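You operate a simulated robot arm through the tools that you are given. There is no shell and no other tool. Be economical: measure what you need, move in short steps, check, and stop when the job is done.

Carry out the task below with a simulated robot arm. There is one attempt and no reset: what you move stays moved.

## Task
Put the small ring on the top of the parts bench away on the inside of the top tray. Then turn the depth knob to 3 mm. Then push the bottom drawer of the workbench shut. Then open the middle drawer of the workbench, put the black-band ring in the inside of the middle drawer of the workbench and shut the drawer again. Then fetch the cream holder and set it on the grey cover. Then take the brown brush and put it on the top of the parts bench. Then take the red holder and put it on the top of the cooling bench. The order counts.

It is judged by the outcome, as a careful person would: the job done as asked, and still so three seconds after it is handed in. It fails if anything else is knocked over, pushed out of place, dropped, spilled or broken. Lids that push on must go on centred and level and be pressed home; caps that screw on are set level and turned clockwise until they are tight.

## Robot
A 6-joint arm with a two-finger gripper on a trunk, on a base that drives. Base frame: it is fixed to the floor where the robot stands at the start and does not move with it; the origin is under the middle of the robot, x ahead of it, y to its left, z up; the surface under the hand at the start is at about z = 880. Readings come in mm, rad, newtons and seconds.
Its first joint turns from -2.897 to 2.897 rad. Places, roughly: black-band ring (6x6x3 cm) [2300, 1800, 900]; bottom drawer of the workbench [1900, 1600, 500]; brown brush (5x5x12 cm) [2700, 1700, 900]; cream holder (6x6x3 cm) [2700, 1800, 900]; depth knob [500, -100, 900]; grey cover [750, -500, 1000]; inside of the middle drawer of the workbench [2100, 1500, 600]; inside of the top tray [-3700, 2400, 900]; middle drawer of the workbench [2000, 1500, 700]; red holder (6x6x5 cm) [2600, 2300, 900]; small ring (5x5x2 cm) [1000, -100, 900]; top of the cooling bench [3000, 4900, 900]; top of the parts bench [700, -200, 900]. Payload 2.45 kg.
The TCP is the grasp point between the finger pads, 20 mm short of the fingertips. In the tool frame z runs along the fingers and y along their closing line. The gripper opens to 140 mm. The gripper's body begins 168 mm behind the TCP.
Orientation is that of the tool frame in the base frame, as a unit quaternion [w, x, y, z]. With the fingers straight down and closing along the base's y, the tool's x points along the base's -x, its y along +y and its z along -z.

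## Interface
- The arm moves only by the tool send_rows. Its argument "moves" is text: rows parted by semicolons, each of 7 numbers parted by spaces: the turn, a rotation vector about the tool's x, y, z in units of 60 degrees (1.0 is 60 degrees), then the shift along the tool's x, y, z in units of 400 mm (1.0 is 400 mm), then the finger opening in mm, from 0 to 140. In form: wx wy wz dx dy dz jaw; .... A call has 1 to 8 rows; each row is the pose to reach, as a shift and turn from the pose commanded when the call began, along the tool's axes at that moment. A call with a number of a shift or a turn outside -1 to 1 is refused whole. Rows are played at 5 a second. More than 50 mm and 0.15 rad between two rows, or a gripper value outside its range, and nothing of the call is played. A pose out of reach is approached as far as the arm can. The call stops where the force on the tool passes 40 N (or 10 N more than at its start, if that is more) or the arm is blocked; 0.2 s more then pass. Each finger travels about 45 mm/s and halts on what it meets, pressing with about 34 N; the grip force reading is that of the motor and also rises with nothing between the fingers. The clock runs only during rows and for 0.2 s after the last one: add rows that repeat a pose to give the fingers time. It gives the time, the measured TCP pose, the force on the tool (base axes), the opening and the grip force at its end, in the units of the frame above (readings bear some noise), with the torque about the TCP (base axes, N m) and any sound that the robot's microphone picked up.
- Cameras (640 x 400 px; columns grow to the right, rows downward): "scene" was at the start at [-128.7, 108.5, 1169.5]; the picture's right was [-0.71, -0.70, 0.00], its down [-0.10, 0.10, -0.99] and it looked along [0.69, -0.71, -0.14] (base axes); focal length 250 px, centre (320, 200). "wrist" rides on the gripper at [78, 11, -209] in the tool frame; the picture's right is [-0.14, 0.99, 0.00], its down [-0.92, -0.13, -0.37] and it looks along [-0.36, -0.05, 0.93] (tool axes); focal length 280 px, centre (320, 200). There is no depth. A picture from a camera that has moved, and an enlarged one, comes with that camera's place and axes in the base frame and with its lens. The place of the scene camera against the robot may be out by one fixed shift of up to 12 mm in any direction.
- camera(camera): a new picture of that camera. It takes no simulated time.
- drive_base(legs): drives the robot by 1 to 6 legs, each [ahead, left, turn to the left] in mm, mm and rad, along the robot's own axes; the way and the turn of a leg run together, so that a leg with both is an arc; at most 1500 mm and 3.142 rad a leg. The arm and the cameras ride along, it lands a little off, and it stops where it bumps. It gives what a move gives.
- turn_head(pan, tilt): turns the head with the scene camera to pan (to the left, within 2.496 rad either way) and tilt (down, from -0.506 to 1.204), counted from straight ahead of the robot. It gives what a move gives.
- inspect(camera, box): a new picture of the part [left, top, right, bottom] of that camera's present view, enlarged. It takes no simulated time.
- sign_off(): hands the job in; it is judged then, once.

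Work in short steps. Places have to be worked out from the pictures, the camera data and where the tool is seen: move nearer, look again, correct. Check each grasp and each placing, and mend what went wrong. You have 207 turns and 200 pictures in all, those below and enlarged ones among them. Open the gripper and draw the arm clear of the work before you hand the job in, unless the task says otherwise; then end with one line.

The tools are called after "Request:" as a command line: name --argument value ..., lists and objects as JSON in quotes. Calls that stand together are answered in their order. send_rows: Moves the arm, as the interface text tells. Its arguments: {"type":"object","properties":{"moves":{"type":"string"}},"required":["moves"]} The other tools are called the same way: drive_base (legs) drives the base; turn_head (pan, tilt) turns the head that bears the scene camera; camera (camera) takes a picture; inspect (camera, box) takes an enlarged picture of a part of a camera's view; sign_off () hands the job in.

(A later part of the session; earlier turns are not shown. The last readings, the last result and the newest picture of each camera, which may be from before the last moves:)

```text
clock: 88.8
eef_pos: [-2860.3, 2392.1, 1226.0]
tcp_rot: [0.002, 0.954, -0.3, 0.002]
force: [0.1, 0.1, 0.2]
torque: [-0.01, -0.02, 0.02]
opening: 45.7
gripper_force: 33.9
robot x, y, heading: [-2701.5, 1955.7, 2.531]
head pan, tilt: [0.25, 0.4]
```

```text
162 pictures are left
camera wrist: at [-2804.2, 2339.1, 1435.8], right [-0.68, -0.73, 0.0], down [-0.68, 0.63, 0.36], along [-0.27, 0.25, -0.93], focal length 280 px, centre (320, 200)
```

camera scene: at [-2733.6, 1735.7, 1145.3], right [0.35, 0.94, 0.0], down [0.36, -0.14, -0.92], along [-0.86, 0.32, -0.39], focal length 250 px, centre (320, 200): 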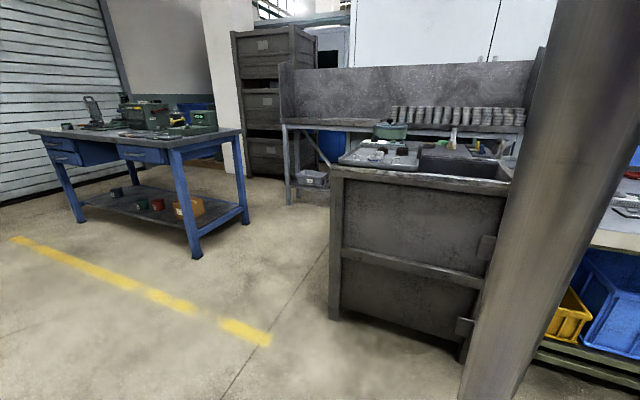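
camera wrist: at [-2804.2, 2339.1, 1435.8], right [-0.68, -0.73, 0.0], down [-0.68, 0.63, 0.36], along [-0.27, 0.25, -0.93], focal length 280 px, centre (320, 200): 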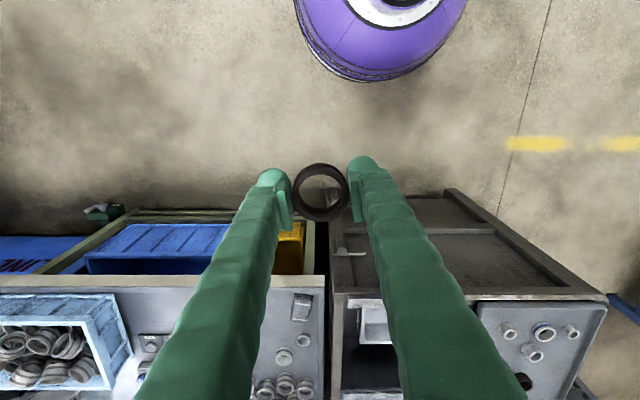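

Let me enlarge the top of the cabinet.

Request:
inspect --camera "scene" --box '[320, 100, 540, 210]'

Request:
inspect --camera "wrist" --box '[320, 180, 640, 400]'

```text
2.91 times, centred on (430, 155) of scene
camera zoom: at [-2733.6, 1735.7, 1145.3], right [0.35, 0.94, 0.0], down [0.36, -0.14, -0.92], along [-0.86, 0.32, -0.39], focal length 726 px, centre (0, 331)
```

zoom: 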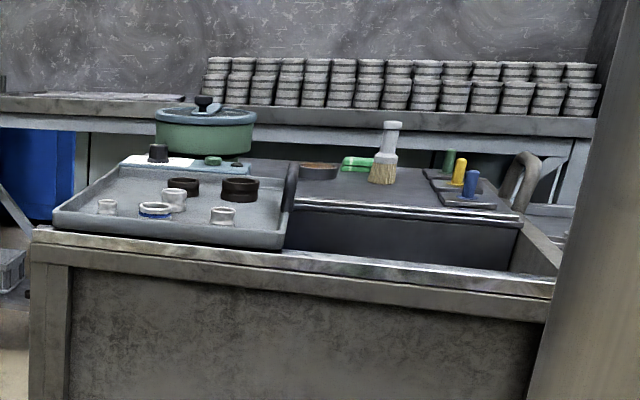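

```text
1.82 times, centred on (480, 290) of wrist
camera zoom: at [-2804.2, 2339.1, 1435.8], right [-0.68, -0.73, 0.0], down [-0.68, 0.63, 0.36], along [-0.27, 0.25, -0.93], focal length 510 px, centre (29, 36)
```

zoom: 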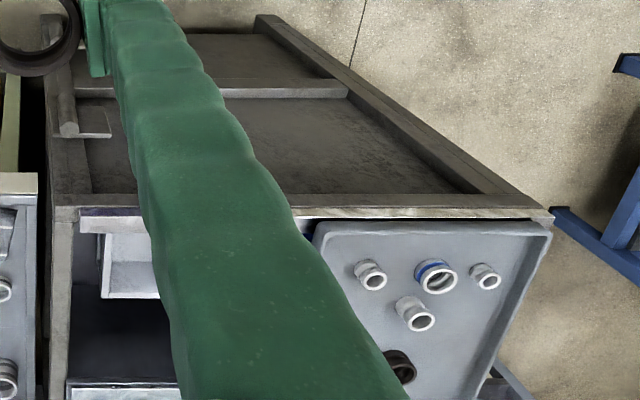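

The top tray with other rings sits on the cabinet at about [-3630, 2335]. I'll drive nearer and then swing the tool over it at a safe height.

Request:
drive_base --legs '[[303, 212, 0]]'

Request:
send_rows --moves "0 0 0 0 0.11 0 35; 0 0 0 0 0.22 0 35; 0 0 0 0 0.33 0 35; 0 0 0 -0.04 0.44 0 35; 0 0 0 -0.11 0.54 0 35; 0 0 0 -0.21 0.6 0 35; 0 0 0 -0.32 0.63 0 35; 0 0 0 -0.43 0.65 0 35"

Request:
camera --camera "wrist"

```text
clock: 91.1
eef_pos: [-3229.1, 2391.1, 1226.2]
tcp_rot: [0.002, 0.954, -0.3, 0.002]
force: [-0.3, -0.4, -1.4]
torque: [0.0, 0.0, 0.01]
opening: 45.8
gripper_force: 34.0
robot x, y, heading: [-3070.6, 1955.6, 2.532]
head pan, tilt: [0.25, 0.4]
```

```text
clock: 92.9
eef_pos: [-3518.5, 2274.6, 1226.8]
tcp_rot: [0.002, 0.954, -0.3, 0.002]
force: [0.4, 0.0, -0.8]
torque: [0.09, 0.1, 0.01]
opening: 45.3
gripper_force: 33.7
robot x, y, heading: [-3066.4, 1953.8, 2.535]
head pan, tilt: [0.25, 0.4]
```

```text
159 pictures are left
camera wrist: at [-3461.2, 2221.6, 1436.3], right [-0.68, -0.73, 0.0], down [-0.68, 0.63, 0.36], along [-0.27, 0.25, -0.93], focal length 280 px, centre (320, 200)
```

wrist: 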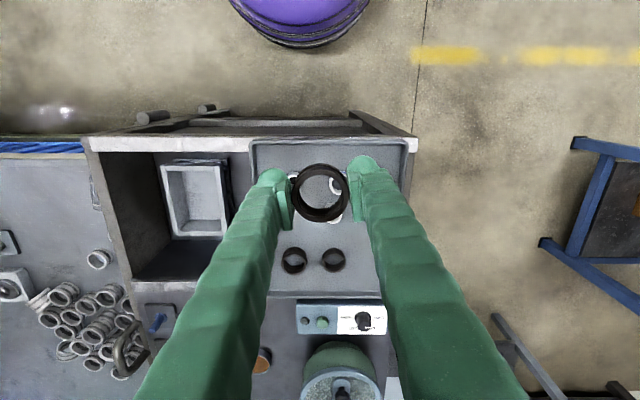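

The wrist view shows the top tray below; a free patch is around [-3760, 2336] beside the black rings. Moving over it and lower to check.

Request:
send_rows --moves "0 0 0 -0.1 0.037 0.05 35; 0 0 0 -0.2 0.073 0.1 35; 0 0 0 -0.3 0.11 0.15 35; 0 0 0 -0.4 0.147 0.2 35; 0 0 0 -0.5 0.183 0.25 35; 0 0 0 -0.58 0.22 0.3 35; 0 0 0 -0.58 0.22 0.36 35"

Request:
camera --camera "wrist"

Request:
camera --camera "scene"

```text
clock: 94.5
eef_pos: [-3758.6, 2331.7, 1082.1]
tcp_rot: [0.003, 0.954, -0.3, 0.002]
force: [0.5, -0.7, -1.2]
torque: [0.01, -0.02, -0.02]
opening: 45.5
gripper_force: 33.8
robot x, y, heading: [-3066.8, 1954.2, 2.529]
head pan, tilt: [0.25, 0.4]
```

```text
158 pictures are left
camera wrist: at [-3702.9, 2281.3, 1292.3], right [-0.68, -0.73, 0.0], down [-0.68, 0.63, 0.36], along [-0.27, 0.25, -0.93], focal length 280 px, centre (320, 200)
```

wrist: 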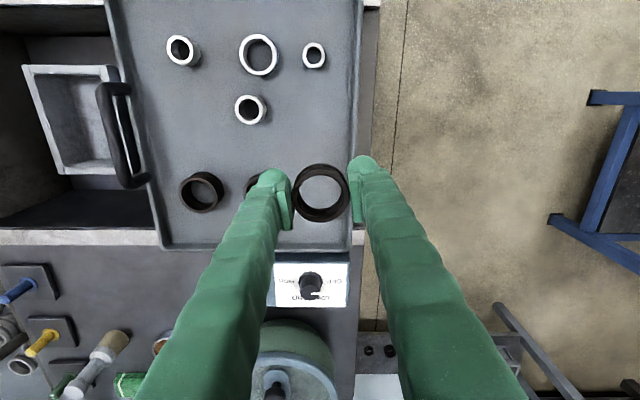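

```text
157 pictures are left
camera scene: at [-3102.9, 1734.0, 1145.2], right [0.35, 0.94, 0.0], down [0.36, -0.14, -0.92], along [-0.86, 0.32, -0.39], focal length 250 px, centre (320, 200)
```

scene: 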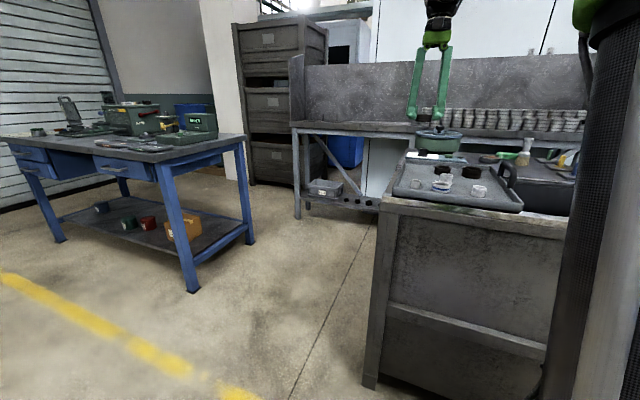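

A free area of the tray lies just forward; I'll shift there and lower to just above the tray floor.

Request:
send_rows --moves "0 0 0 0.057 -0.006 0.1 35; 0 0 0 0.057 -0.006 0.2 35; 0 0 0 0.057 -0.006 0.3 35; 0 0 0 0.057 -0.006 0.37 35; 0 0 0 0.057 -0.006 0.4 35"

Request:
camera --camera "wrist"

Request:
inspect --camera "scene" --box '[370, 120, 540, 220]'

```text
clock: 95.7
eef_pos: [-3739.6, 2322.8, 921.1]
tcp_rot: [0.002, 0.954, -0.301, 0.002]
force: [0.2, 0.3, -0.5]
torque: [0.01, -0.04, 0.0]
opening: 45.5
gripper_force: 34.2
robot x, y, heading: [-3065.6, 1953.4, 2.537]
head pan, tilt: [0.25, 0.4]
```

```text
156 pictures are left
camera wrist: at [-3684.2, 2270.5, 1130.8], right [-0.68, -0.73, 0.0], down [-0.68, 0.63, 0.36], along [-0.27, 0.25, -0.93], focal length 280 px, centre (320, 200)
```

wrist: 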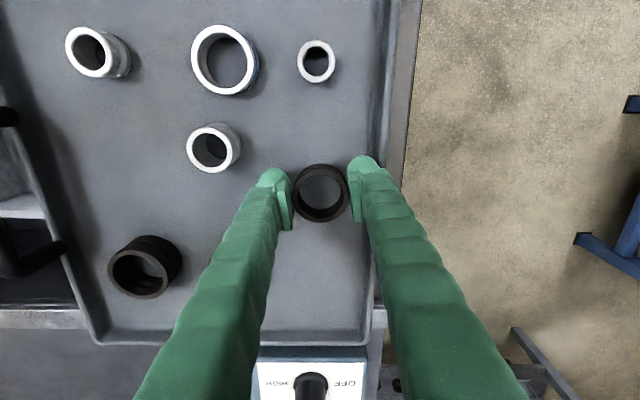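

```text
3.76 times, centred on (455, 170) of scene
camera zoom: at [-3102.9, 1734.0, 1145.2], right [0.35, 0.94, 0.0], down [0.36, -0.14, -0.92], along [-0.86, 0.32, -0.39], focal length 940 px, centre (-188, 313)
```

zoom: 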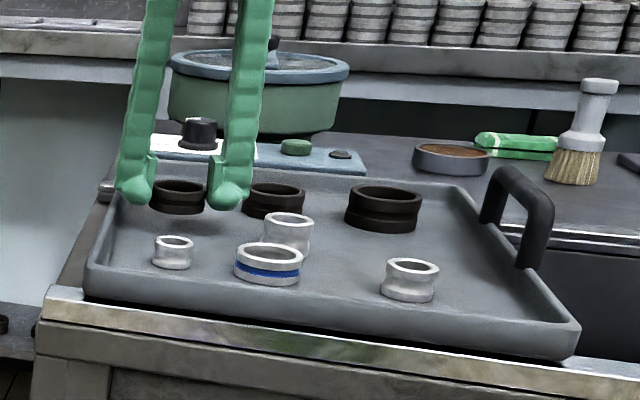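

Still slightly above the tray floor. I'll lower in small steps until contact.

Request:
send_rows --moves "0 0 0 0 0 0.0125 35; 0 0 0 0 0 0.02 35; 0 0 0 0 0 0.0275 35; 0 0 0 0 0 0.035 35; 0 0 0 0 0 0.0425 35"

Request:
inspect --camera "scene" --box '[370, 120, 540, 220]'

```text
clock: 97.0
eef_pos: [-3740.9, 2322.3, 906.4]
tcp_rot: [0.003, 0.954, -0.3, 0.002]
force: [3.2, -1.2, 17.8]
torque: [-0.58, 0.71, 0.14]
opening: 45.5
gripper_force: 34.3
robot x, y, heading: [-3064.0, 1950.7, 2.534]
head pan, tilt: [0.25, 0.4]
stopped in row 5: the force on the tool passed its limit at 43 N (the readings are from after the stop); the commanded pose is now the measured one
```

```text
3.76 times, centred on (455, 170) of scene
camera zoom: at [-3102.4, 1733.7, 1145.2], right [0.35, 0.94, 0.0], down [0.36, -0.14, -0.92], along [-0.86, 0.32, -0.39], focal length 940 px, centre (-188, 313)
```

zoom: 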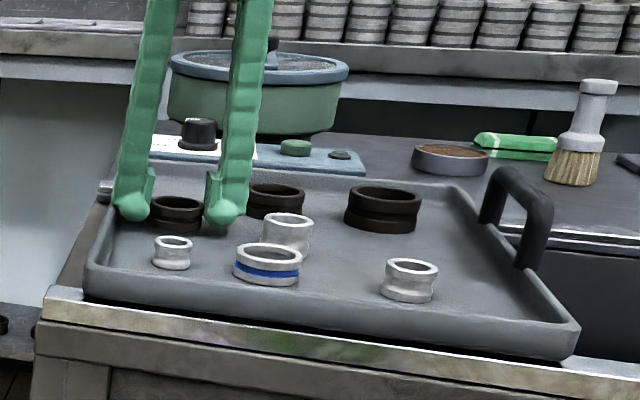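

Contact with the tray floor. Releasing with a small opening and lifting straight up.

Request:
send_rows --moves "0 0 0 0 0 -0.004 50; 0 0 0 0 0 -0.006 60; 0 0 0 0 0 -0.006 60; 0 0 0 0 0 -0.1 60; 0 0 0 0 0 -0.2 60; 0 0 0 0 0 -0.3 60; 0 0 0 0 0 -0.42 60"

Request:
camera --camera "wrist"

Request:
camera --camera "scene"

```text
clock: 98.6
eef_pos: [-3739.5, 2323.7, 1075.2]
tcp_rot: [0.003, 0.954, -0.299, 0.001]
force: [-0.2, -0.1, 0.8]
torque: [-0.03, -0.01, -0.01]
opening: 60.0
gripper_force: 0.1
robot x, y, heading: [-3064.7, 1955.2, 2.528]
head pan, tilt: [0.25, 0.4]
```

```text
153 pictures are left
camera wrist: at [-3682.8, 2271.0, 1284.2], right [-0.68, -0.73, 0.0], down [-0.68, 0.63, 0.36], along [-0.27, 0.25, -0.93], focal length 280 px, centre (320, 200)
```

wrist: 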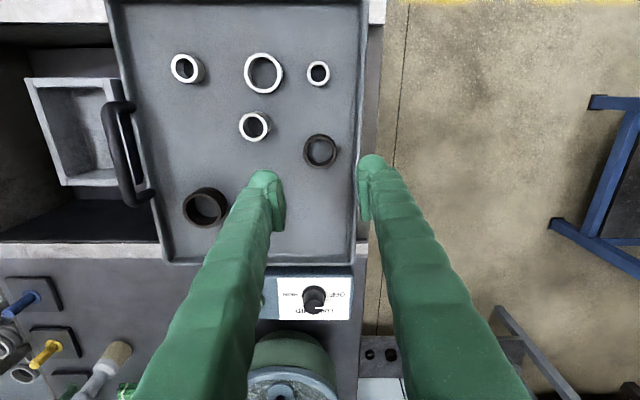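

```text
152 pictures are left
camera scene: at [-3103.1, 1734.0, 1145.2], right [0.35, 0.94, 0.0], down [0.36, -0.14, -0.92], along [-0.86, 0.32, -0.39], focal length 250 px, centre (320, 200)
```

scene: 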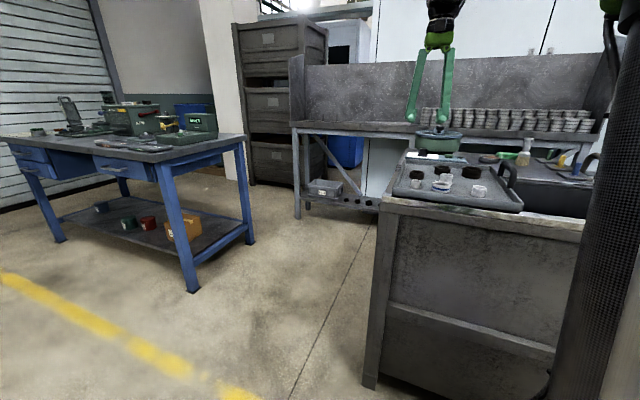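

The small ring sits upright in the tray with the others. Folding the arm back for travel.

Request:
send_rows --moves "0 0 0 0.075 -0.0375 -0.0475 60; 0 0 0 0.15 -0.075 -0.095 60; 0 0 0 0.225 -0.1125 -0.1425 60; 0 0 0 0.3 -0.15 -0.19 60; 0 0 0 0.375 -0.1875 -0.2375 60; 0 0 0 0.45 -0.225 -0.285 60; 0 0 0 0.525 -0.2625 -0.3325 60; 0 0 0 0.6 -0.3 -0.38 60"

Request:
send_rows --moves "0 0 0 0.058 -0.096 0 60; 0 0 0 0.116 -0.192 0 60; 0 0 0 0.174 -0.288 0 60; 0 0 0 0.232 -0.384 0 60; 0 0 0 0.29 -0.48 0 60; 0 0 0 0.34 -0.57 0 60"

Request:
drive_base --legs '[[-380, -200, 0], [0, 0, 1.92], [-442, 922, 0], [-442, 922, 0]]'

Request:
camera --camera "wrist"

```text
clock: 100.4
eef_pos: [-3476.5, 2286.2, 1227.1]
tcp_rot: [0.002, 0.954, -0.3, 0.001]
force: [-0.3, -0.5, 0.0]
torque: [-0.04, -0.05, 0.0]
opening: 60.0
gripper_force: 0.1
robot x, y, heading: [-3067.5, 1957.6, 2.534]
head pan, tilt: [0.25, 0.4]
```

```text
clock: 101.8
eef_pos: [-3231.7, 2394.5, 1225.9]
tcp_rot: [0.002, 0.954, -0.3, 0.002]
force: [-0.9, -0.2, 0.4]
torque: [0.02, 0.0, 0.01]
opening: 60.2
gripper_force: 0.0
robot x, y, heading: [-3065.5, 1952.3, 2.534]
head pan, tilt: [0.25, 0.4]
```

```text
clock: 118.9
eef_pos: [-978.6, 1941.9, 1226.7]
tcp_rot: [0.001, 0.797, 0.604, 0.002]
force: [-0.3, -0.4, 0.4]
torque: [0.02, 0.01, 0.06]
opening: 60.2
gripper_force: 0.0
robot x, y, heading: [-617.0, 2240.1, -1.843]
head pan, tilt: [0.25, 0.4]
```

```text
151 pictures are left
camera wrist: at [-948.4, 2014.9, 1436.2], right [0.92, -0.4, 0.0], down [-0.38, -0.85, 0.36], along [-0.14, -0.33, -0.93], focal length 280 px, centre (320, 200)
```

wrist: 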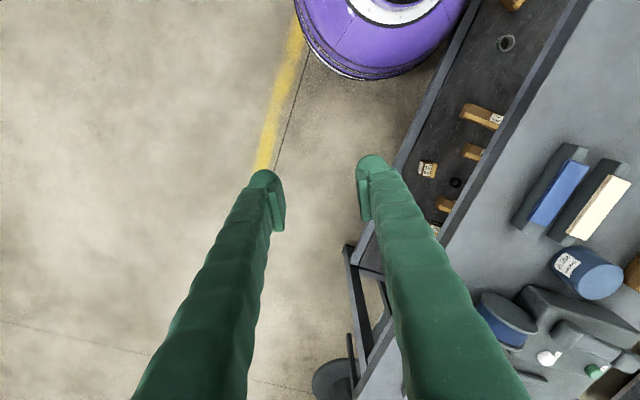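

Back through the passage, around the bench end, and on to the depth knob.

Request:
drive_base --legs '[[-1251, 426, 0], [455, 820, 0], [455, 820, 0], [0, 0, 1.843]]'

```text
clock: 138.7
eef_pos: [1825.7, 1772.7, 1225.6]
tcp_rot: [-0.001, 0.008, 1.0, 0.002]
force: [0.0, 0.1, -0.3]
torque: [-0.03, 0.0, 0.02]
opening: 60.3
gripper_force: 0.1
robot x, y, heading: [1439.4, 2048.0, -0.012]
head pan, tilt: [0.25, 0.4]
```

Heading back to the depth knob, keeping well off the bench so the gripper passes the press clear.

Request:
drive_base --legs '[[-786, -932, 0], [-786, -932, 0], [105, -103, 0]]'

Request:
camera --camera "wrist"

```text
clock: 151.6
eef_pos: [352.6, -170.0, 1225.9]
tcp_rot: [-0.002, 0.006, 1.0, 0.002]
force: [0.3, 0.0, -0.5]
torque: [0.03, -0.01, -0.01]
opening: 60.3
gripper_force: 0.1
robot x, y, heading: [-30.6, 100.2, -0.021]
head pan, tilt: [0.25, 0.4]
```

```text
150 pictures are left
camera wrist: at [274.0, -158.6, 1436.2], right [0.15, 0.99, 0.0], down [0.92, -0.14, 0.36], along [0.36, -0.05, -0.93], focal length 280 px, centre (320, 200)
```

wrist: 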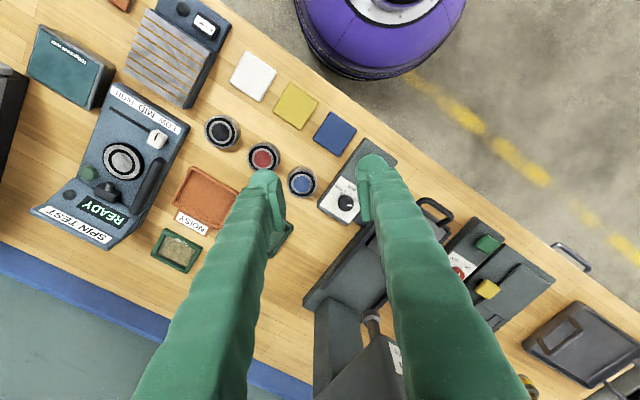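

The depth knob is at about [484,-132]. Moving above it for a close look.

Request:
send_rows --moves "0 0 0 -0.065 0.02 0.083 60; 0 0 0 -0.13 0.04 0.166 60; 0 0 0 -0.195 0.06 0.249 60; 0 0 0 -0.26 0.08 0.332 60; 0 0 0 -0.325 0.1 0.415 60; 0 0 0 -0.325 0.1 0.415 60"

Request:
camera --camera "wrist"

Request:
inspect --camera "wrist" --box '[240, 60, 400, 160]'

```text
clock: 152.9
eef_pos: [482.2, -131.7, 1056.9]
tcp_rot: [-0.002, 0.007, 1.0, 0.002]
force: [0.7, -0.1, 0.4]
torque: [-0.03, -0.04, 0.0]
opening: 60.0
gripper_force: 0.1
robot x, y, heading: [-31.0, 97.8, -0.014]
head pan, tilt: [0.25, 0.4]
```

```text
149 pictures are left
camera wrist: at [404.0, -119.9, 1267.0], right [0.15, 0.99, 0.0], down [0.92, -0.14, 0.36], along [0.36, -0.05, -0.93], focal length 280 px, centre (320, 200)
```

wrist: 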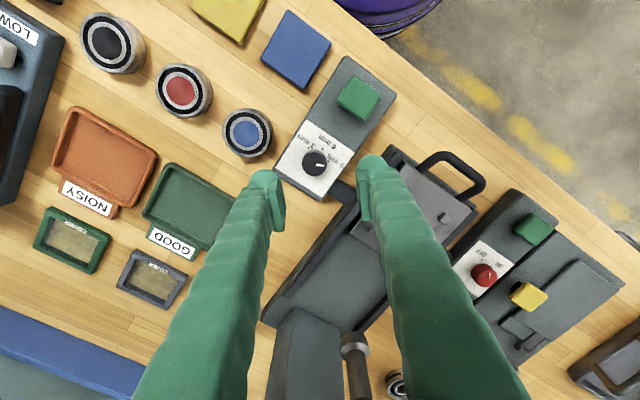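

```text
4.00 times, centred on (320, 110) of wrist
camera zoom: at [404.0, -119.9, 1267.0], right [0.15, 0.99, 0.0], down [0.92, -0.14, 0.36], along [0.36, -0.05, -0.93], focal length 1122 px, centre (320, 560)
```

zoom: 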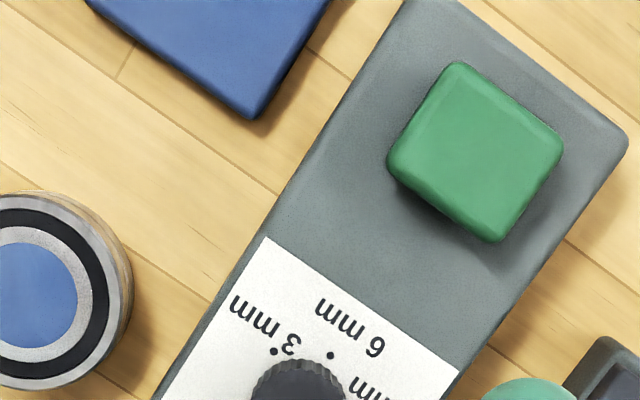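

Request:
inspect --camera "wrist" --box '[266, 125, 362, 185]'

```text
6.67 times, centred on (314, 155) of wrist
camera zoom: at [404.0, -119.9, 1267.0], right [0.15, 0.99, 0.0], down [0.92, -0.14, 0.36], along [0.36, -0.05, -0.93], focal length 1869 px, centre (360, 500)
```

zoom: 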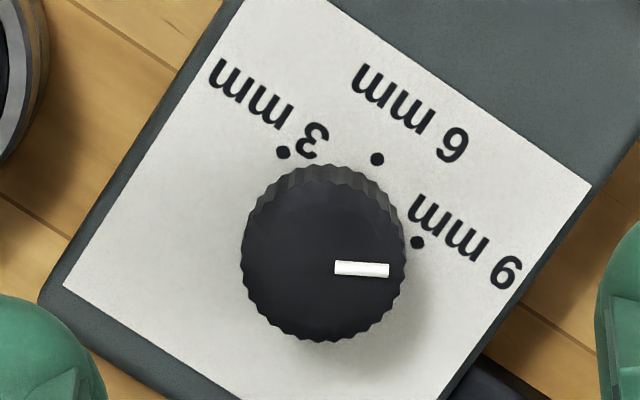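

The knob points to 9 mm; the 3 mm dot lies about 119° counter-clockwise as seen from above. I'll pre-rotate the gripper 60° the other way, centred over the knob, while coming lower.

Request:
send_rows --moves "0 0 0.14 -0.005 -0.0125 0.03 60; 0 0 0.28 -0.005 -0.0125 0.06 60; 0 0 0.42 -0.005 -0.0125 0.08 60; 0 0 0.56 -0.005 -0.0125 0.1 60; 0 0 0.7 -0.005 -0.0125 0.12 60; 0 0 0.84 -0.005 -0.0125 0.14 60; 0 0 0.98 -0.005 -0.0125 0.16 60"

Request:
camera --camera "wrist"

```text
clock: 154.6
eef_pos: [482.2, -135.9, 994.8]
tcp_rot: [-0.002, 0.498, 0.867, 0.001]
force: [0.7, 0.5, -0.2]
torque: [0.0, -0.03, -0.02]
opening: 60.2
gripper_force: 0.0
robot x, y, heading: [-29.8, 104.4, -0.011]
head pan, tilt: [0.25, 0.4]
```

```text
146 pictures are left
camera wrist: at [452.2, -63.4, 1204.9], right [0.92, 0.38, 0.0], down [0.36, -0.86, 0.36], along [0.14, -0.34, -0.93], focal length 280 px, centre (320, 200)
```

wrist: 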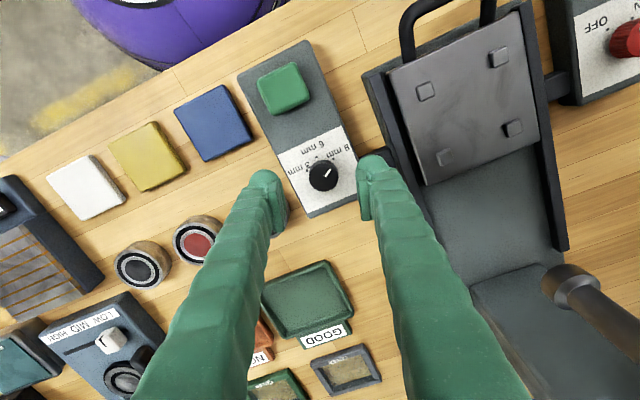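

Triangulated: knob top at about z=930, centre [486,-138]. Descending around it and closing.

Request:
send_rows --moves "0 0 0 -0.009 0.006 0.08 60; 0 0 0 -0.009 0.006 0.12 60; 0 0 0 -0.009 0.006 0.145 60; 0 0 0 -0.009 0.006 0.145 45; 0 0 0 -0.009 0.006 0.145 30; 0 0 0 -0.009 0.006 0.145 22; 0 0 0 -0.009 0.006 0.145 22"

Request:
camera --camera "wrist"

```text
clock: 156.2
eef_pos: [486.4, -135.7, 937.3]
tcp_rot: [-0.003, 0.497, 0.868, 0.001]
force: [-7.8, -1.7, -6.0]
torque: [-0.01, 0.08, -0.04]
opening: 29.0
gripper_force: 38.0
robot x, y, heading: [-29.1, 105.5, -0.015]
head pan, tilt: [0.25, 0.4]
```

```text
145 pictures are left
camera wrist: at [456.2, -64.4, 1147.1], right [0.92, 0.38, 0.0], down [0.36, -0.86, 0.36], along [0.14, -0.34, -0.93], focal length 280 px, centre (320, 200)
```

wrist: 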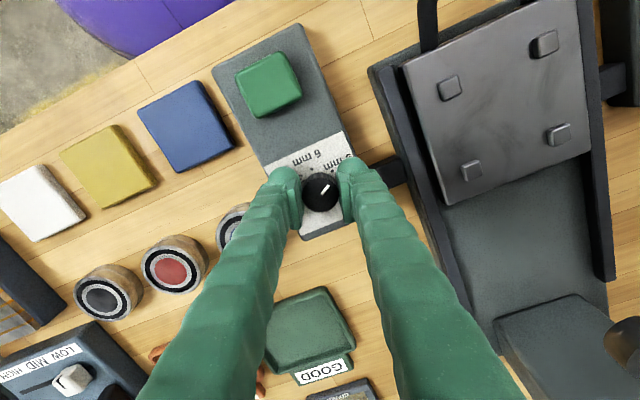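

Knob gripped at 29 mm. Turning counter-clockwise 60° first.

Request:
send_rows --moves "0 0 -0.14 0 0 0 22; 0 0 -0.28 0 0 0 22; 0 0 -0.42 0 0 0 22; 0 0 -0.56 0 0 0 22; 0 0 -0.7 0 0 0 22; 0 0 -0.84 0 0 0 22; 0 0 -0.98 0 0 0 22"

Request:
camera --camera "wrist"

```text
clock: 157.8
eef_pos: [487.1, -138.6, 937.4]
tcp_rot: [-0.003, 0.006, 1.0, 0.001]
force: [-31.9, -6.7, -7.6]
torque: [-0.12, 0.74, -0.02]
opening: 28.5
gripper_force: 45.4
robot x, y, heading: [-30.3, 102.6, -0.016]
head pan, tilt: [0.25, 0.4]
```

```text
144 pictures are left
camera wrist: at [407.9, -127.3, 1147.6], right [0.15, 0.99, 0.0], down [0.92, -0.14, 0.36], along [0.36, -0.05, -0.93], focal length 280 px, centre (320, 200)
```

wrist: 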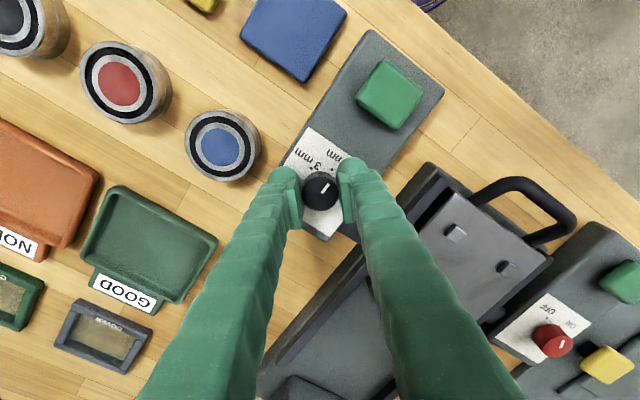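

It turned with the knob; there's ~32 N side load in x, so I'll ease back 2–3 mm while continuing the second 60°.

Request:
send_rows --moves "0 0 0 0.007 0 0 22; 0 0 -0.14 0.007 0 0 22; 0 0 -0.28 0.007 0 0 22; 0 0 -0.42 0.007 0 0 22; 0 0 -0.56 0.007 0 0 22; 0 0 -0.7 0.007 0 0 22; 0 0 -0.84 0.007 0 0 22; 0 0 -0.98 0.007 0 0 22"

Request:
inspect --camera "wrist" --box '[240, 130, 400, 230]'

```text
clock: 159.2
eef_pos: [485.9, -138.9, 937.2]
tcp_rot: [-0.001, -0.362, 0.932, 0.001]
force: [5.5, -4.9, -13.5]
torque: [-0.06, -0.19, 0.01]
opening: 28.6
gripper_force: 45.3
robot x, y, heading: [-32.0, 103.7, -0.014]
head pan, tilt: [0.25, 0.4]
stopped in row 7: the force on the tool passed its limit at 45 N (the readings are from after the stop); the commanded pose is now the measured one
```

```text
4.00 times, centred on (320, 180) of wrist
camera zoom: at [421.0, -184.5, 1147.4], right [-0.57, 0.82, 0.0], down [0.77, 0.53, 0.37], along [0.3, 0.21, -0.93], focal length 1122 px, centre (320, 280)
```

zoom: 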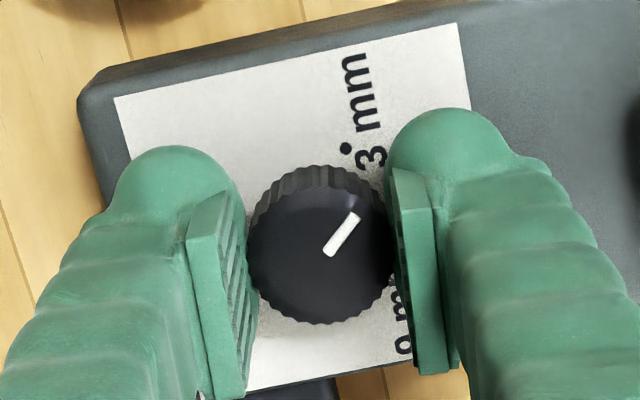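

It stopped about 18° short of the 3 mm dot from side load. I'll release and regrip to relax it, then finish the turn.

Request:
send_rows --moves "0 0 0 0 0 0 40; 0 0 0 0 0 0 40; 0 0 0 0 0 0 22; 0 0 0 0 0 0 22; 0 0 0 0 0 0 22; 0 0 -0.1 0 0 0 22; 0 0 -0.2 0 0 0 22; 0 0 -0.31 0 0 0 22"

Request:
inspect --camera "wrist" --box '[240, 130, 400, 230]'

```text
clock: 161.0
eef_pos: [488.0, -139.8, 937.8]
tcp_rot: [-0.001, -0.509, 0.861, 0.001]
force: [22.0, -25.2, 15.6]
torque: [-0.5, -0.26, -0.04]
opening: 28.9
gripper_force: 45.5
robot x, y, heading: [-29.9, 104.1, -0.017]
head pan, tilt: [0.25, 0.4]
```

```text
4.00 times, centred on (320, 180) of wrist
camera zoom: at [438.9, -203.1, 1147.8], right [-0.8, 0.6, 0.0], down [0.56, 0.74, 0.37], along [0.22, 0.3, -0.93], focal length 1122 px, centre (320, 280)
```

zoom: 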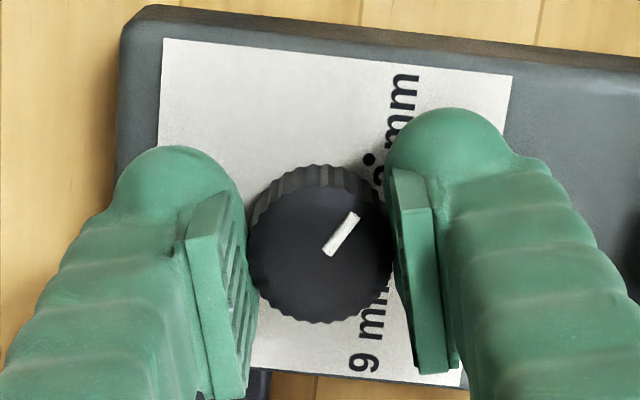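

Nearly aligned. I'll release, rise, and check the pointer properly.

Request:
send_rows --moves "0 0 0 0 0 0 50; 0 0 0 0 0 0 60; 0 0 0 0 0 -0.08 60; 0 0 0 0 0 -0.18 60; 0 0 0 0 0 -0.28 60; 0 0 0 0 0 -0.28 60"

Request:
inspect --camera "wrist" --box '[272, 125, 368, 185]'

```text
clock: 162.4
eef_pos: [485.9, -138.4, 1049.9]
tcp_rot: [0.001, -0.509, 0.861, 0.002]
force: [-0.1, -0.2, -0.6]
torque: [-0.03, -0.02, 0.0]
opening: 60.0
gripper_force: 0.0
robot x, y, heading: [-29.6, 102.8, -0.015]
head pan, tilt: [0.25, 0.4]
```

```text
6.67 times, centred on (320, 155) of wrist
camera zoom: at [437.8, -202.2, 1258.5], right [-0.8, 0.6, 0.0], down [0.56, 0.74, 0.37], along [0.22, 0.3, -0.93], focal length 1869 px, centre (320, 500)
```

zoom: 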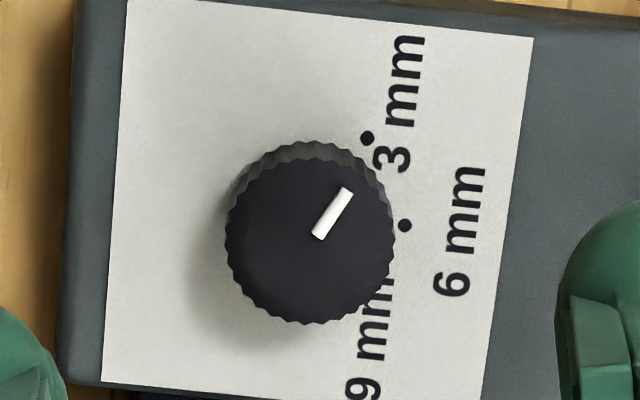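

The knob points at 3 mm. Now I'll un-rotate the wrist, raise and fold the arm.

Request:
send_rows --moves "0 0 0.14 0 0 -0.05 60; 0 0 0.28 0 0 -0.1 60; 0 0 0.42 0 0 -0.16 60; 0 0 0.56 0 0 -0.22 60; 0 0 0.7 0 0 -0.28 60; 0 0 0.84 0 0 -0.34 60; 0 0 0.98 0 0 -0.4 60; 0 0 1.0 0 0 -0.44 60"

Request:
send_rows --moves "0 0 0 0.1 -0.02 0 60; 0 0 0 0.2 -0.04 0 60; 0 0 0 0.31 -0.06 0 60; 0 0 0 0.31 -0.06 0 60"

```text
clock: 164.2
eef_pos: [486.5, -139.1, 1225.4]
tcp_rot: [-0.001, -0.01, 1.0, 0.001]
force: [-0.6, -0.7, 0.2]
torque: [0.0, 0.0, 0.03]
opening: 60.3
gripper_force: 0.0
robot x, y, heading: [-30.9, 107.2, -0.013]
head pan, tilt: [0.25, 0.4]
```

```text
clock: 165.2
eef_pos: [363.0, -164.7, 1227.6]
tcp_rot: [-0.001, -0.01, 1.0, 0.0]
force: [-0.5, 0.3, -0.2]
torque: [0.0, 0.01, 0.0]
opening: 60.4
gripper_force: 0.0
robot x, y, heading: [-28.0, 102.7, -0.014]
head pan, tilt: [0.25, 0.4]
```

Driving up the aisle to the green workbench, then turning so the head can see its drawers.

Request:
drive_base --legs '[[-121, 106, 0], [786, 890, 0], [760, 930, 0], [0, 0, -1.1]]'

Request:
turn_head --pan 0.3 --tilt 0.45

Request:
camera --camera "scene"

Request:
turn_head --pan 1.0 --tilt 0.45

Request:
camera --camera "scene"

```text
clock: 180.7
eef_pos: [1350.4, 1538.5, 1226.3]
tcp_rot: [0.0, 0.499, 0.867, 0.001]
force: [-0.1, -0.4, 0.6]
torque: [0.0, -0.02, -0.02]
opening: 59.9
gripper_force: 0.2
robot x, y, heading: [1393.0, 2013.1, -1.079]
head pan, tilt: [0.25, 0.4]
```

```text
clock: 181.3
eef_pos: [1351.0, 1539.4, 1228.3]
tcp_rot: [-0.001, 0.499, 0.866, 0.001]
force: [-0.3, 0.1, 0.1]
torque: [-0.01, -0.01, -0.02]
opening: 60.0
gripper_force: 0.1
robot x, y, heading: [1389.9, 2013.5, -1.086]
head pan, tilt: [0.3, 0.45]
```

```text
140 pictures are left
camera scene: at [1519.7, 2197.2, 1140.5], right [-0.7, -0.71, 0.0], down [-0.31, 0.31, -0.9], along [0.64, -0.63, -0.44], focal length 250 px, centre (320, 200)
```

scene: 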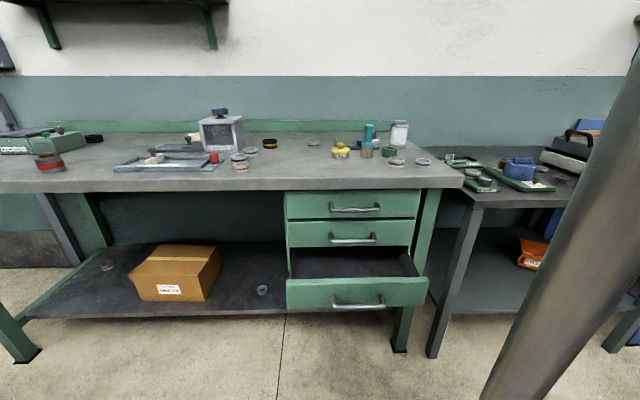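

```text
clock: 182.3
eef_pos: [1351.4, 1540.0, 1227.4]
tcp_rot: [0.0, 0.499, 0.867, 0.001]
force: [-0.1, -0.1, 0.1]
torque: [0.02, 0.02, 0.01]
opening: 60.3
gripper_force: 0.0
robot x, y, heading: [1391.9, 2008.0, -1.077]
head pan, tilt: [1.0, 0.45]
```

```text
139 pictures are left
camera scene: at [1545.9, 2254.4, 1140.5], right [-0.08, -1.0, 0.0], down [-0.43, 0.04, -0.9], along [0.9, -0.07, -0.44], focal length 250 px, centre (320, 200)
```

scene: 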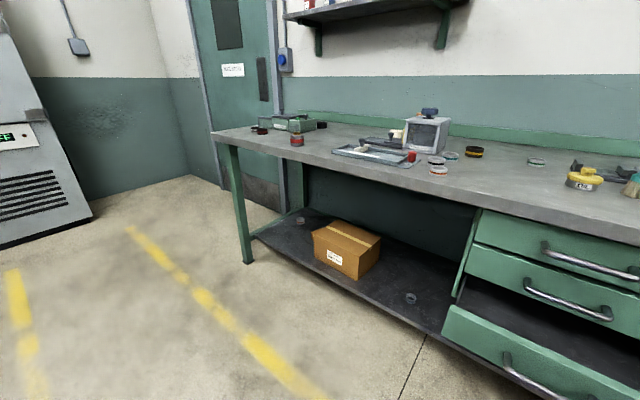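

Request:
turn_head --pan 0.3 --tilt 0.45

Request:
inspect --camera "scene" --box '[270, 180, 470, 320]'

Request:
inspect --camera "scene" --box '[200, 90, 460, 190]'

Request:
inspect --camera "scene" --box '[0, 90, 260, 200]'

```text
clock: 183.4
eef_pos: [1351.3, 1538.9, 1228.2]
tcp_rot: [0.0, 0.499, 0.867, 0.001]
force: [0.3, 1.5, 0.5]
torque: [-0.03, 0.0, 0.0]
opening: 60.0
gripper_force: 0.0
robot x, y, heading: [1394.0, 2011.1, -1.08]
head pan, tilt: [0.3, 0.45]
```

```text
2.86 times, centred on (370, 250) of scene
camera zoom: at [1519.7, 2197.3, 1140.5], right [-0.7, -0.71, 0.0], down [-0.31, 0.31, -0.9], along [0.64, -0.63, -0.44], focal length 713 px, centre (177, 57)
```

zoom: 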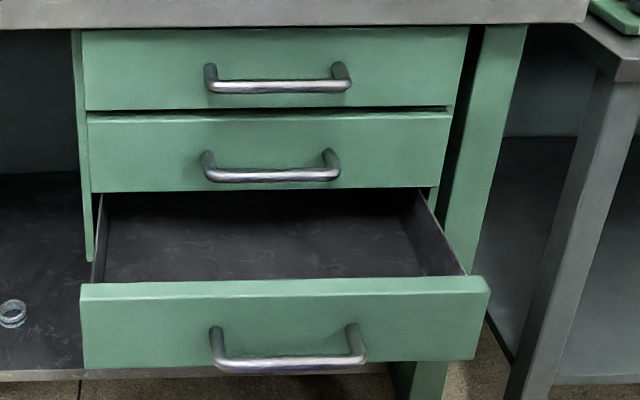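

```text
2.46 times, centred on (330, 140) of scene
camera zoom: at [1519.7, 2197.3, 1140.5], right [-0.7, -0.71, 0.0], down [-0.31, 0.31, -0.9], along [0.64, -0.63, -0.44], focal length 614 px, centre (295, 348)
```

zoom: 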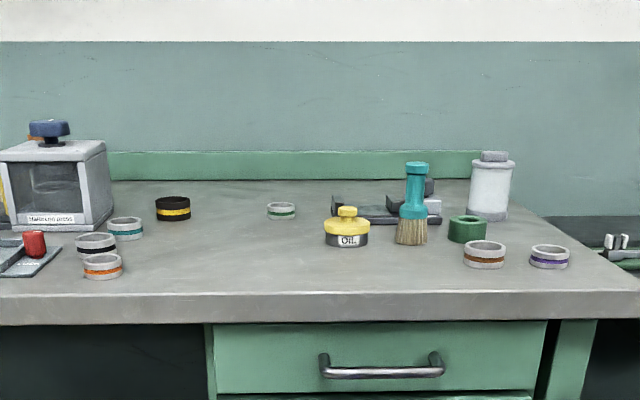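

```text
2.46 times, centred on (130, 145) of scene
camera zoom: at [1519.7, 2197.3, 1140.5], right [-0.7, -0.71, 0.0], down [-0.31, 0.31, -0.9], along [0.64, -0.63, -0.44], focal length 614 px, centre (788, 335)
```

zoom: 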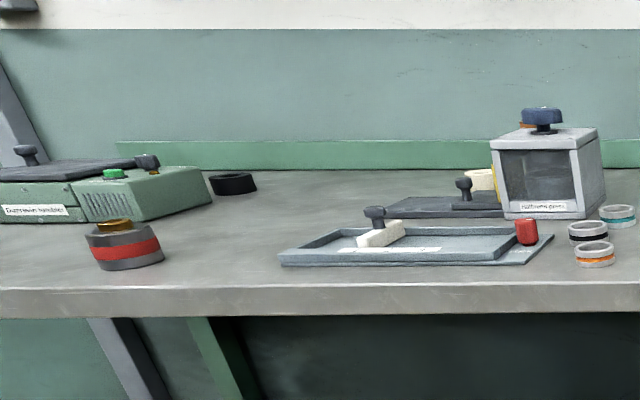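

Geometry from this view: the drawer faces run along e≈(0.70,0.71); bottom drawer stands ~145 mm open (face top z≈630, handle z≈565). I'll square up to the bench, back off a bit, and line up with the drawer.

Request:
drive_base --legs '[[0, 0, 0.3], [-220, 100, 0]]'

Request:
camera --camera "scene"

Request:
camera --camera "wrist"

```text
clock: 186.2
eef_pos: [1406.2, 1771.4, 1226.2]
tcp_rot: [0.0, 0.366, 0.931, 0.001]
force: [-0.6, 0.6, 0.0]
torque: [0.02, 0.01, -0.03]
opening: 60.0
gripper_force: 0.1
robot x, y, heading: [1307.3, 2239.2, -0.783]
head pan, tilt: [0.3, 0.45]
```

```text
135 pictures are left
camera scene: at [1375.9, 2452.2, 1140.5], right [-0.46, -0.89, 0.0], down [-0.39, 0.2, -0.9], along [0.8, -0.42, -0.44], focal length 250 px, centre (320, 200)
```

scene: 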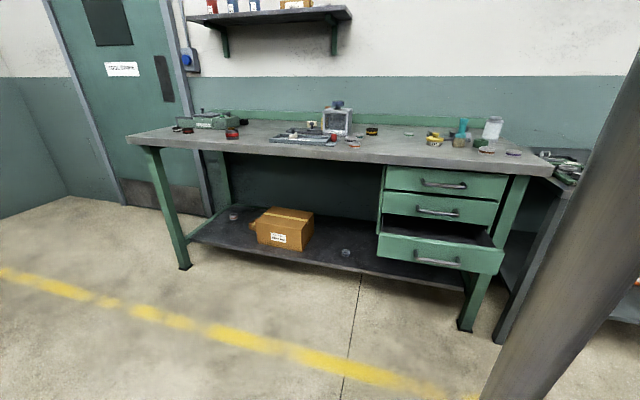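

```text
134 pictures are left
camera wrist: at [1355.9, 1833.4, 1436.8], right [0.78, 0.63, 0.0], down [0.59, -0.72, 0.37], along [0.23, -0.28, -0.93], focal length 280 px, centre (320, 200)
```

wrist: 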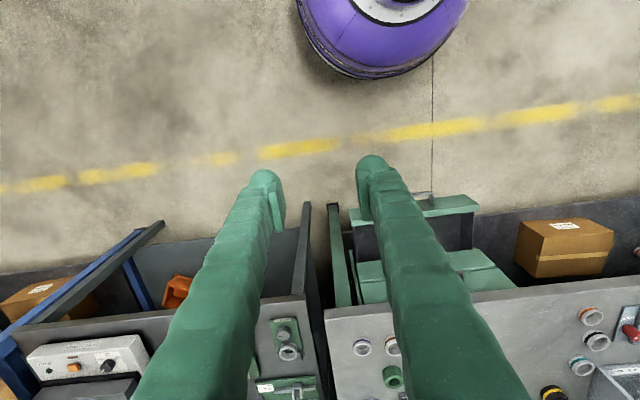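

Bench edge at w≈200, drawer face around w≈70, centred ahead of me. Moving the tool in front of the drawer and starting to lower it.

Request:
send_rows --moves "0 0 0 -0.047 0.082 0.062 40; 0 0 0 -0.094 0.164 0.124 20; 0 0 0 -0.14 0.246 0.186 0; 0 0 0 -0.187 0.328 0.25 0; 0 0 0 -0.234 0.41 0.312 0; 0 0 0 -0.28 0.492 0.375 0; 0 0 0 -0.328 0.574 0.437 0; 0 0 0 -0.375 0.655 0.5 0"

Request:
send_rows --moves "0 -0.14 0 0 0 0.09 0; 0 -0.28 0 0 0 0.18 0; 0 -0.42 0 0 0 0.27 0; 0 -0.56 0 0 0 0.36 0; 0 -0.7 0 0 0 0.45 0; 0 -0.84 0 0 0 0.54 0; 0 -0.98 0 0 0 0.62 0"

Request:
camera --camera "scene"

Request:
camera --camera "wrist"

```text
clock: 188.0
eef_pos: [1694.1, 1862.5, 1027.0]
tcp_rot: [-0.001, 0.367, 0.93, 0.002]
force: [0.1, -0.6, -0.2]
torque: [-0.04, -0.03, 0.01]
opening: 0.2
gripper_force: 29.0
robot x, y, heading: [1310.3, 2233.7, -0.783]
head pan, tilt: [0.3, 0.45]
```

```text
clock: 189.6
eef_pos: [1695.7, 1864.8, 775.9]
tcp_rot: [0.457, 0.319, 0.811, -0.179]
force: [-0.8, 0.1, -0.2]
torque: [-0.03, -0.03, -0.01]
opening: 0.3
gripper_force: 29.4
robot x, y, heading: [1311.3, 2237.0, -0.784]
head pan, tilt: [0.3, 0.45]
```

```text
133 pictures are left
camera scene: at [1375.9, 2452.2, 1140.5], right [-0.46, -0.89, 0.0], down [-0.39, 0.2, -0.9], along [0.8, -0.42, -0.44], focal length 250 px, centre (320, 200)
```

scene: 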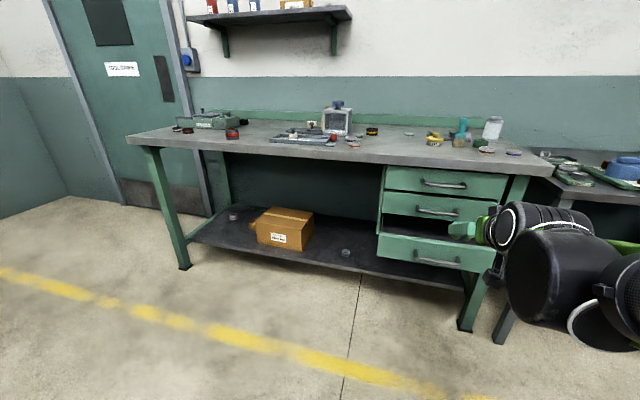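

```text
132 pictures are left
camera wrist: at [1541.1, 2022.3, 818.3], right [0.73, 0.68, 0.12], down [0.03, -0.21, 0.98], along [0.69, -0.71, -0.17], focal length 280 px, centre (320, 200)
```

wrist: 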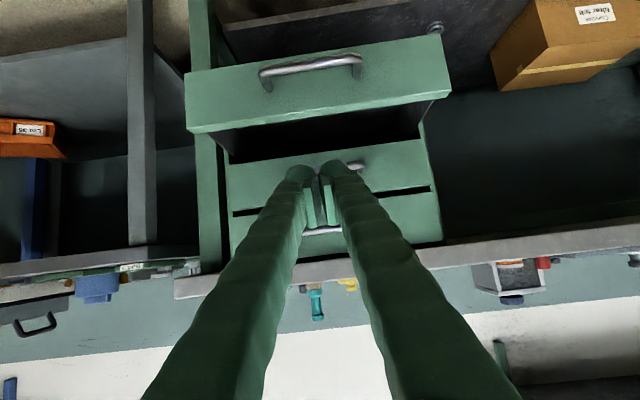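

The drawer handle and face are where expected (face w≈57, handle z≈563). Finishing the pitch to horizontal and lowering to z≈603, still short of the face.

Request:
send_rows --moves "0 -0.105 0 0.05 0 0.085 0; 0 -0.21 0 0.1 0 0.17 0; 0 -0.315 0 0.149 0 0.255 0; 0 -0.42 0 0.198 0 0.34 0; 0 -0.52 0 0.248 0 0.425 0; 0 -0.52 0 0.248 0 0.425 0"

Request:
camera --camera "wrist"

Request:
inspect --camera "scene" --box '[340, 150, 560, 300]'

```text
clock: 191.0
eef_pos: [1787.0, 1773.7, 793.7]
tcp_rot: [0.653, 0.254, 0.663, -0.266]
force: [-0.5, -0.3, 0.3]
torque: [0.09, 0.0, -0.04]
opening: 0.0
gripper_force: 29.2
out of reach, approached as far as the arm can: row 3, 4, 5, 6
robot x, y, heading: [1311.9, 2239.0, -0.786]
head pan, tilt: [0.3, 0.45]
```

```text
131 pictures are left
camera wrist: at [1638.5, 1923.0, 716.6], right [0.68, 0.73, 0.12], down [-0.34, 0.17, 0.93], along [0.65, -0.67, 0.36], focal length 280 px, centre (320, 200)
```

wrist: 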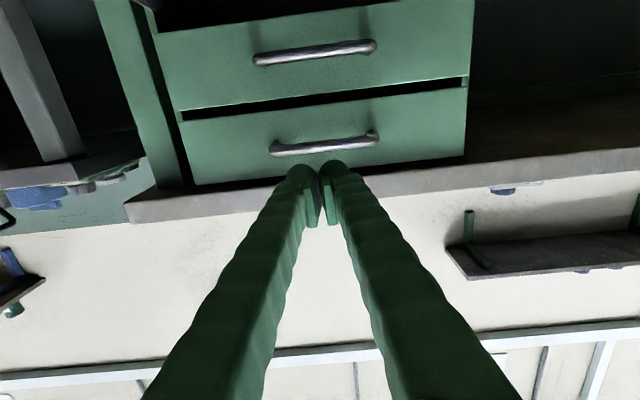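

```text
2.67 times, centred on (450, 225) of scene
camera zoom: at [1375.9, 2452.3, 1140.5], right [-0.46, -0.89, 0.0], down [-0.39, 0.2, -0.9], along [0.8, -0.42, -0.44], focal length 666 px, centre (-27, 133)
```

zoom: 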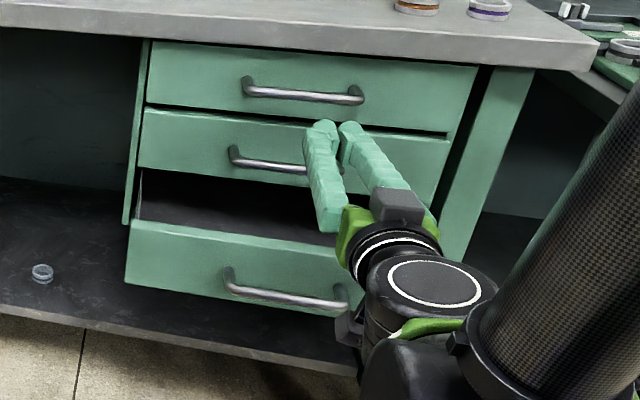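

Horizontal at that height is beyond the arm's reach; about 45° downward should work. I'll back off, pitch down 45° and lower in front of the drawer face.

Request:
send_rows --moves "0 0.12 0 0 0 -0.1 0; 0 0.24 0 0.06 0 -0.17 0; 0 0.36 0 0.15 0 -0.18 0; 0 0.49 0 0.24 0 -0.18 0; 0 0.62 0 0.33 0 -0.18 0; 0 0.75 0 0.41 0 -0.18 0; 0 0.75 0 0.46 0 -0.18 0"

Request:
camera --camera "wrist"

Request:
inspect --camera "scene" --box '[340, 150, 560, 300]'

```text
clock: 192.6
eef_pos: [1734.3, 1828.9, 609.2]
tcp_rot: [0.356, 0.339, 0.86, -0.139]
force: [0.4, -0.4, -0.5]
torque: [0.0, 0.01, 0.03]
opening: 0.0
gripper_force: 29.4
robot x, y, heading: [1308.8, 2236.9, -0.778]
head pan, tilt: [0.3, 0.45]
```

```text
129 pictures are left
camera wrist: at [1592.8, 1975.9, 703.3], right [0.75, 0.66, 0.1], down [0.2, -0.36, 0.91], along [0.64, -0.66, -0.4], focal length 280 px, centre (320, 200)
```

wrist: 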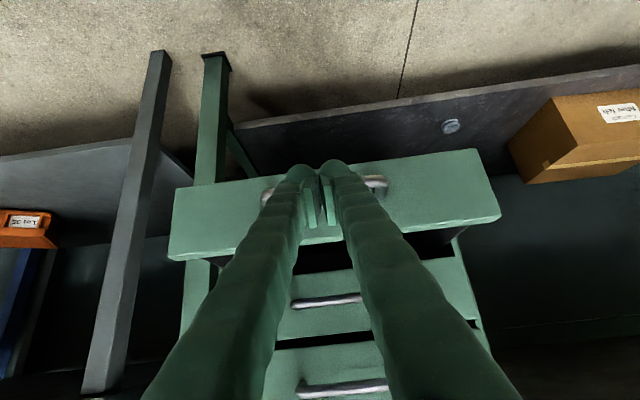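

```text
2.67 times, centred on (450, 225) of scene
camera zoom: at [1376.0, 2452.2, 1140.5], right [-0.46, -0.89, 0.0], down [-0.39, 0.2, -0.9], along [0.8, -0.42, -0.44], focal length 666 px, centre (-27, 133)
```

zoom: 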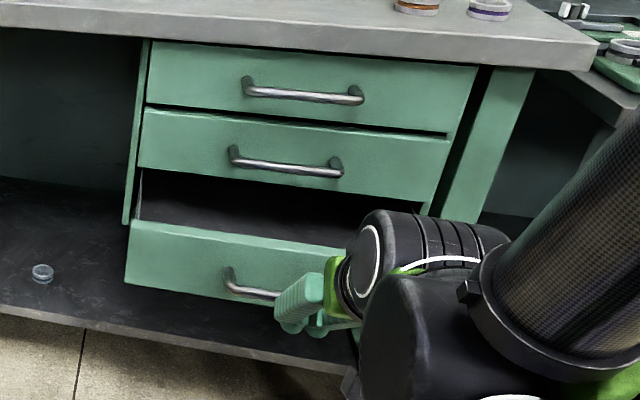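

Well placed: fingertips in front of the face, above its handle. Pushing straight toward the bench.

Request:
send_rows --moves "0 0 0 -0.064 0 0.042 0; 0 0 0 -0.117 0 0.095 0; 0 0 0 -0.17 0 0.148 0; 0 0 0 -0.223 0 0.201 0; 0 0 0 -0.276 0 0.254 0; 0 0 0 -0.329 0 0.307 0; 0 0 0 -0.364 0 0.343 0"

Request:
inspect --camera "scene" --box '[340, 150, 560, 300]'

```text
clock: 194.2
eef_pos: [1881.4, 1694.6, 616.5]
tcp_rot: [0.356, 0.338, 0.86, -0.139]
force: [0.5, 0.3, 0.4]
torque: [0.03, 0.01, 0.02]
opening: 0.0
gripper_force: 29.2
robot x, y, heading: [1311.5, 2236.5, -0.784]
head pan, tilt: [0.3, 0.45]
```

```text
2.67 times, centred on (450, 225) of scene
camera zoom: at [1376.0, 2452.2, 1140.5], right [-0.46, -0.89, 0.0], down [-0.39, 0.2, -0.9], along [0.8, -0.42, -0.44], focal length 666 px, centre (-27, 133)
```

zoom: 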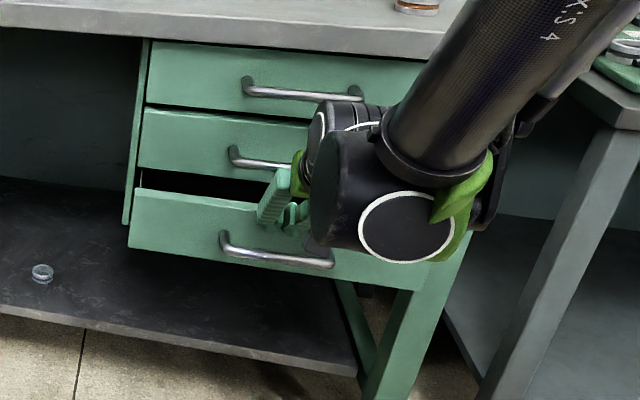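

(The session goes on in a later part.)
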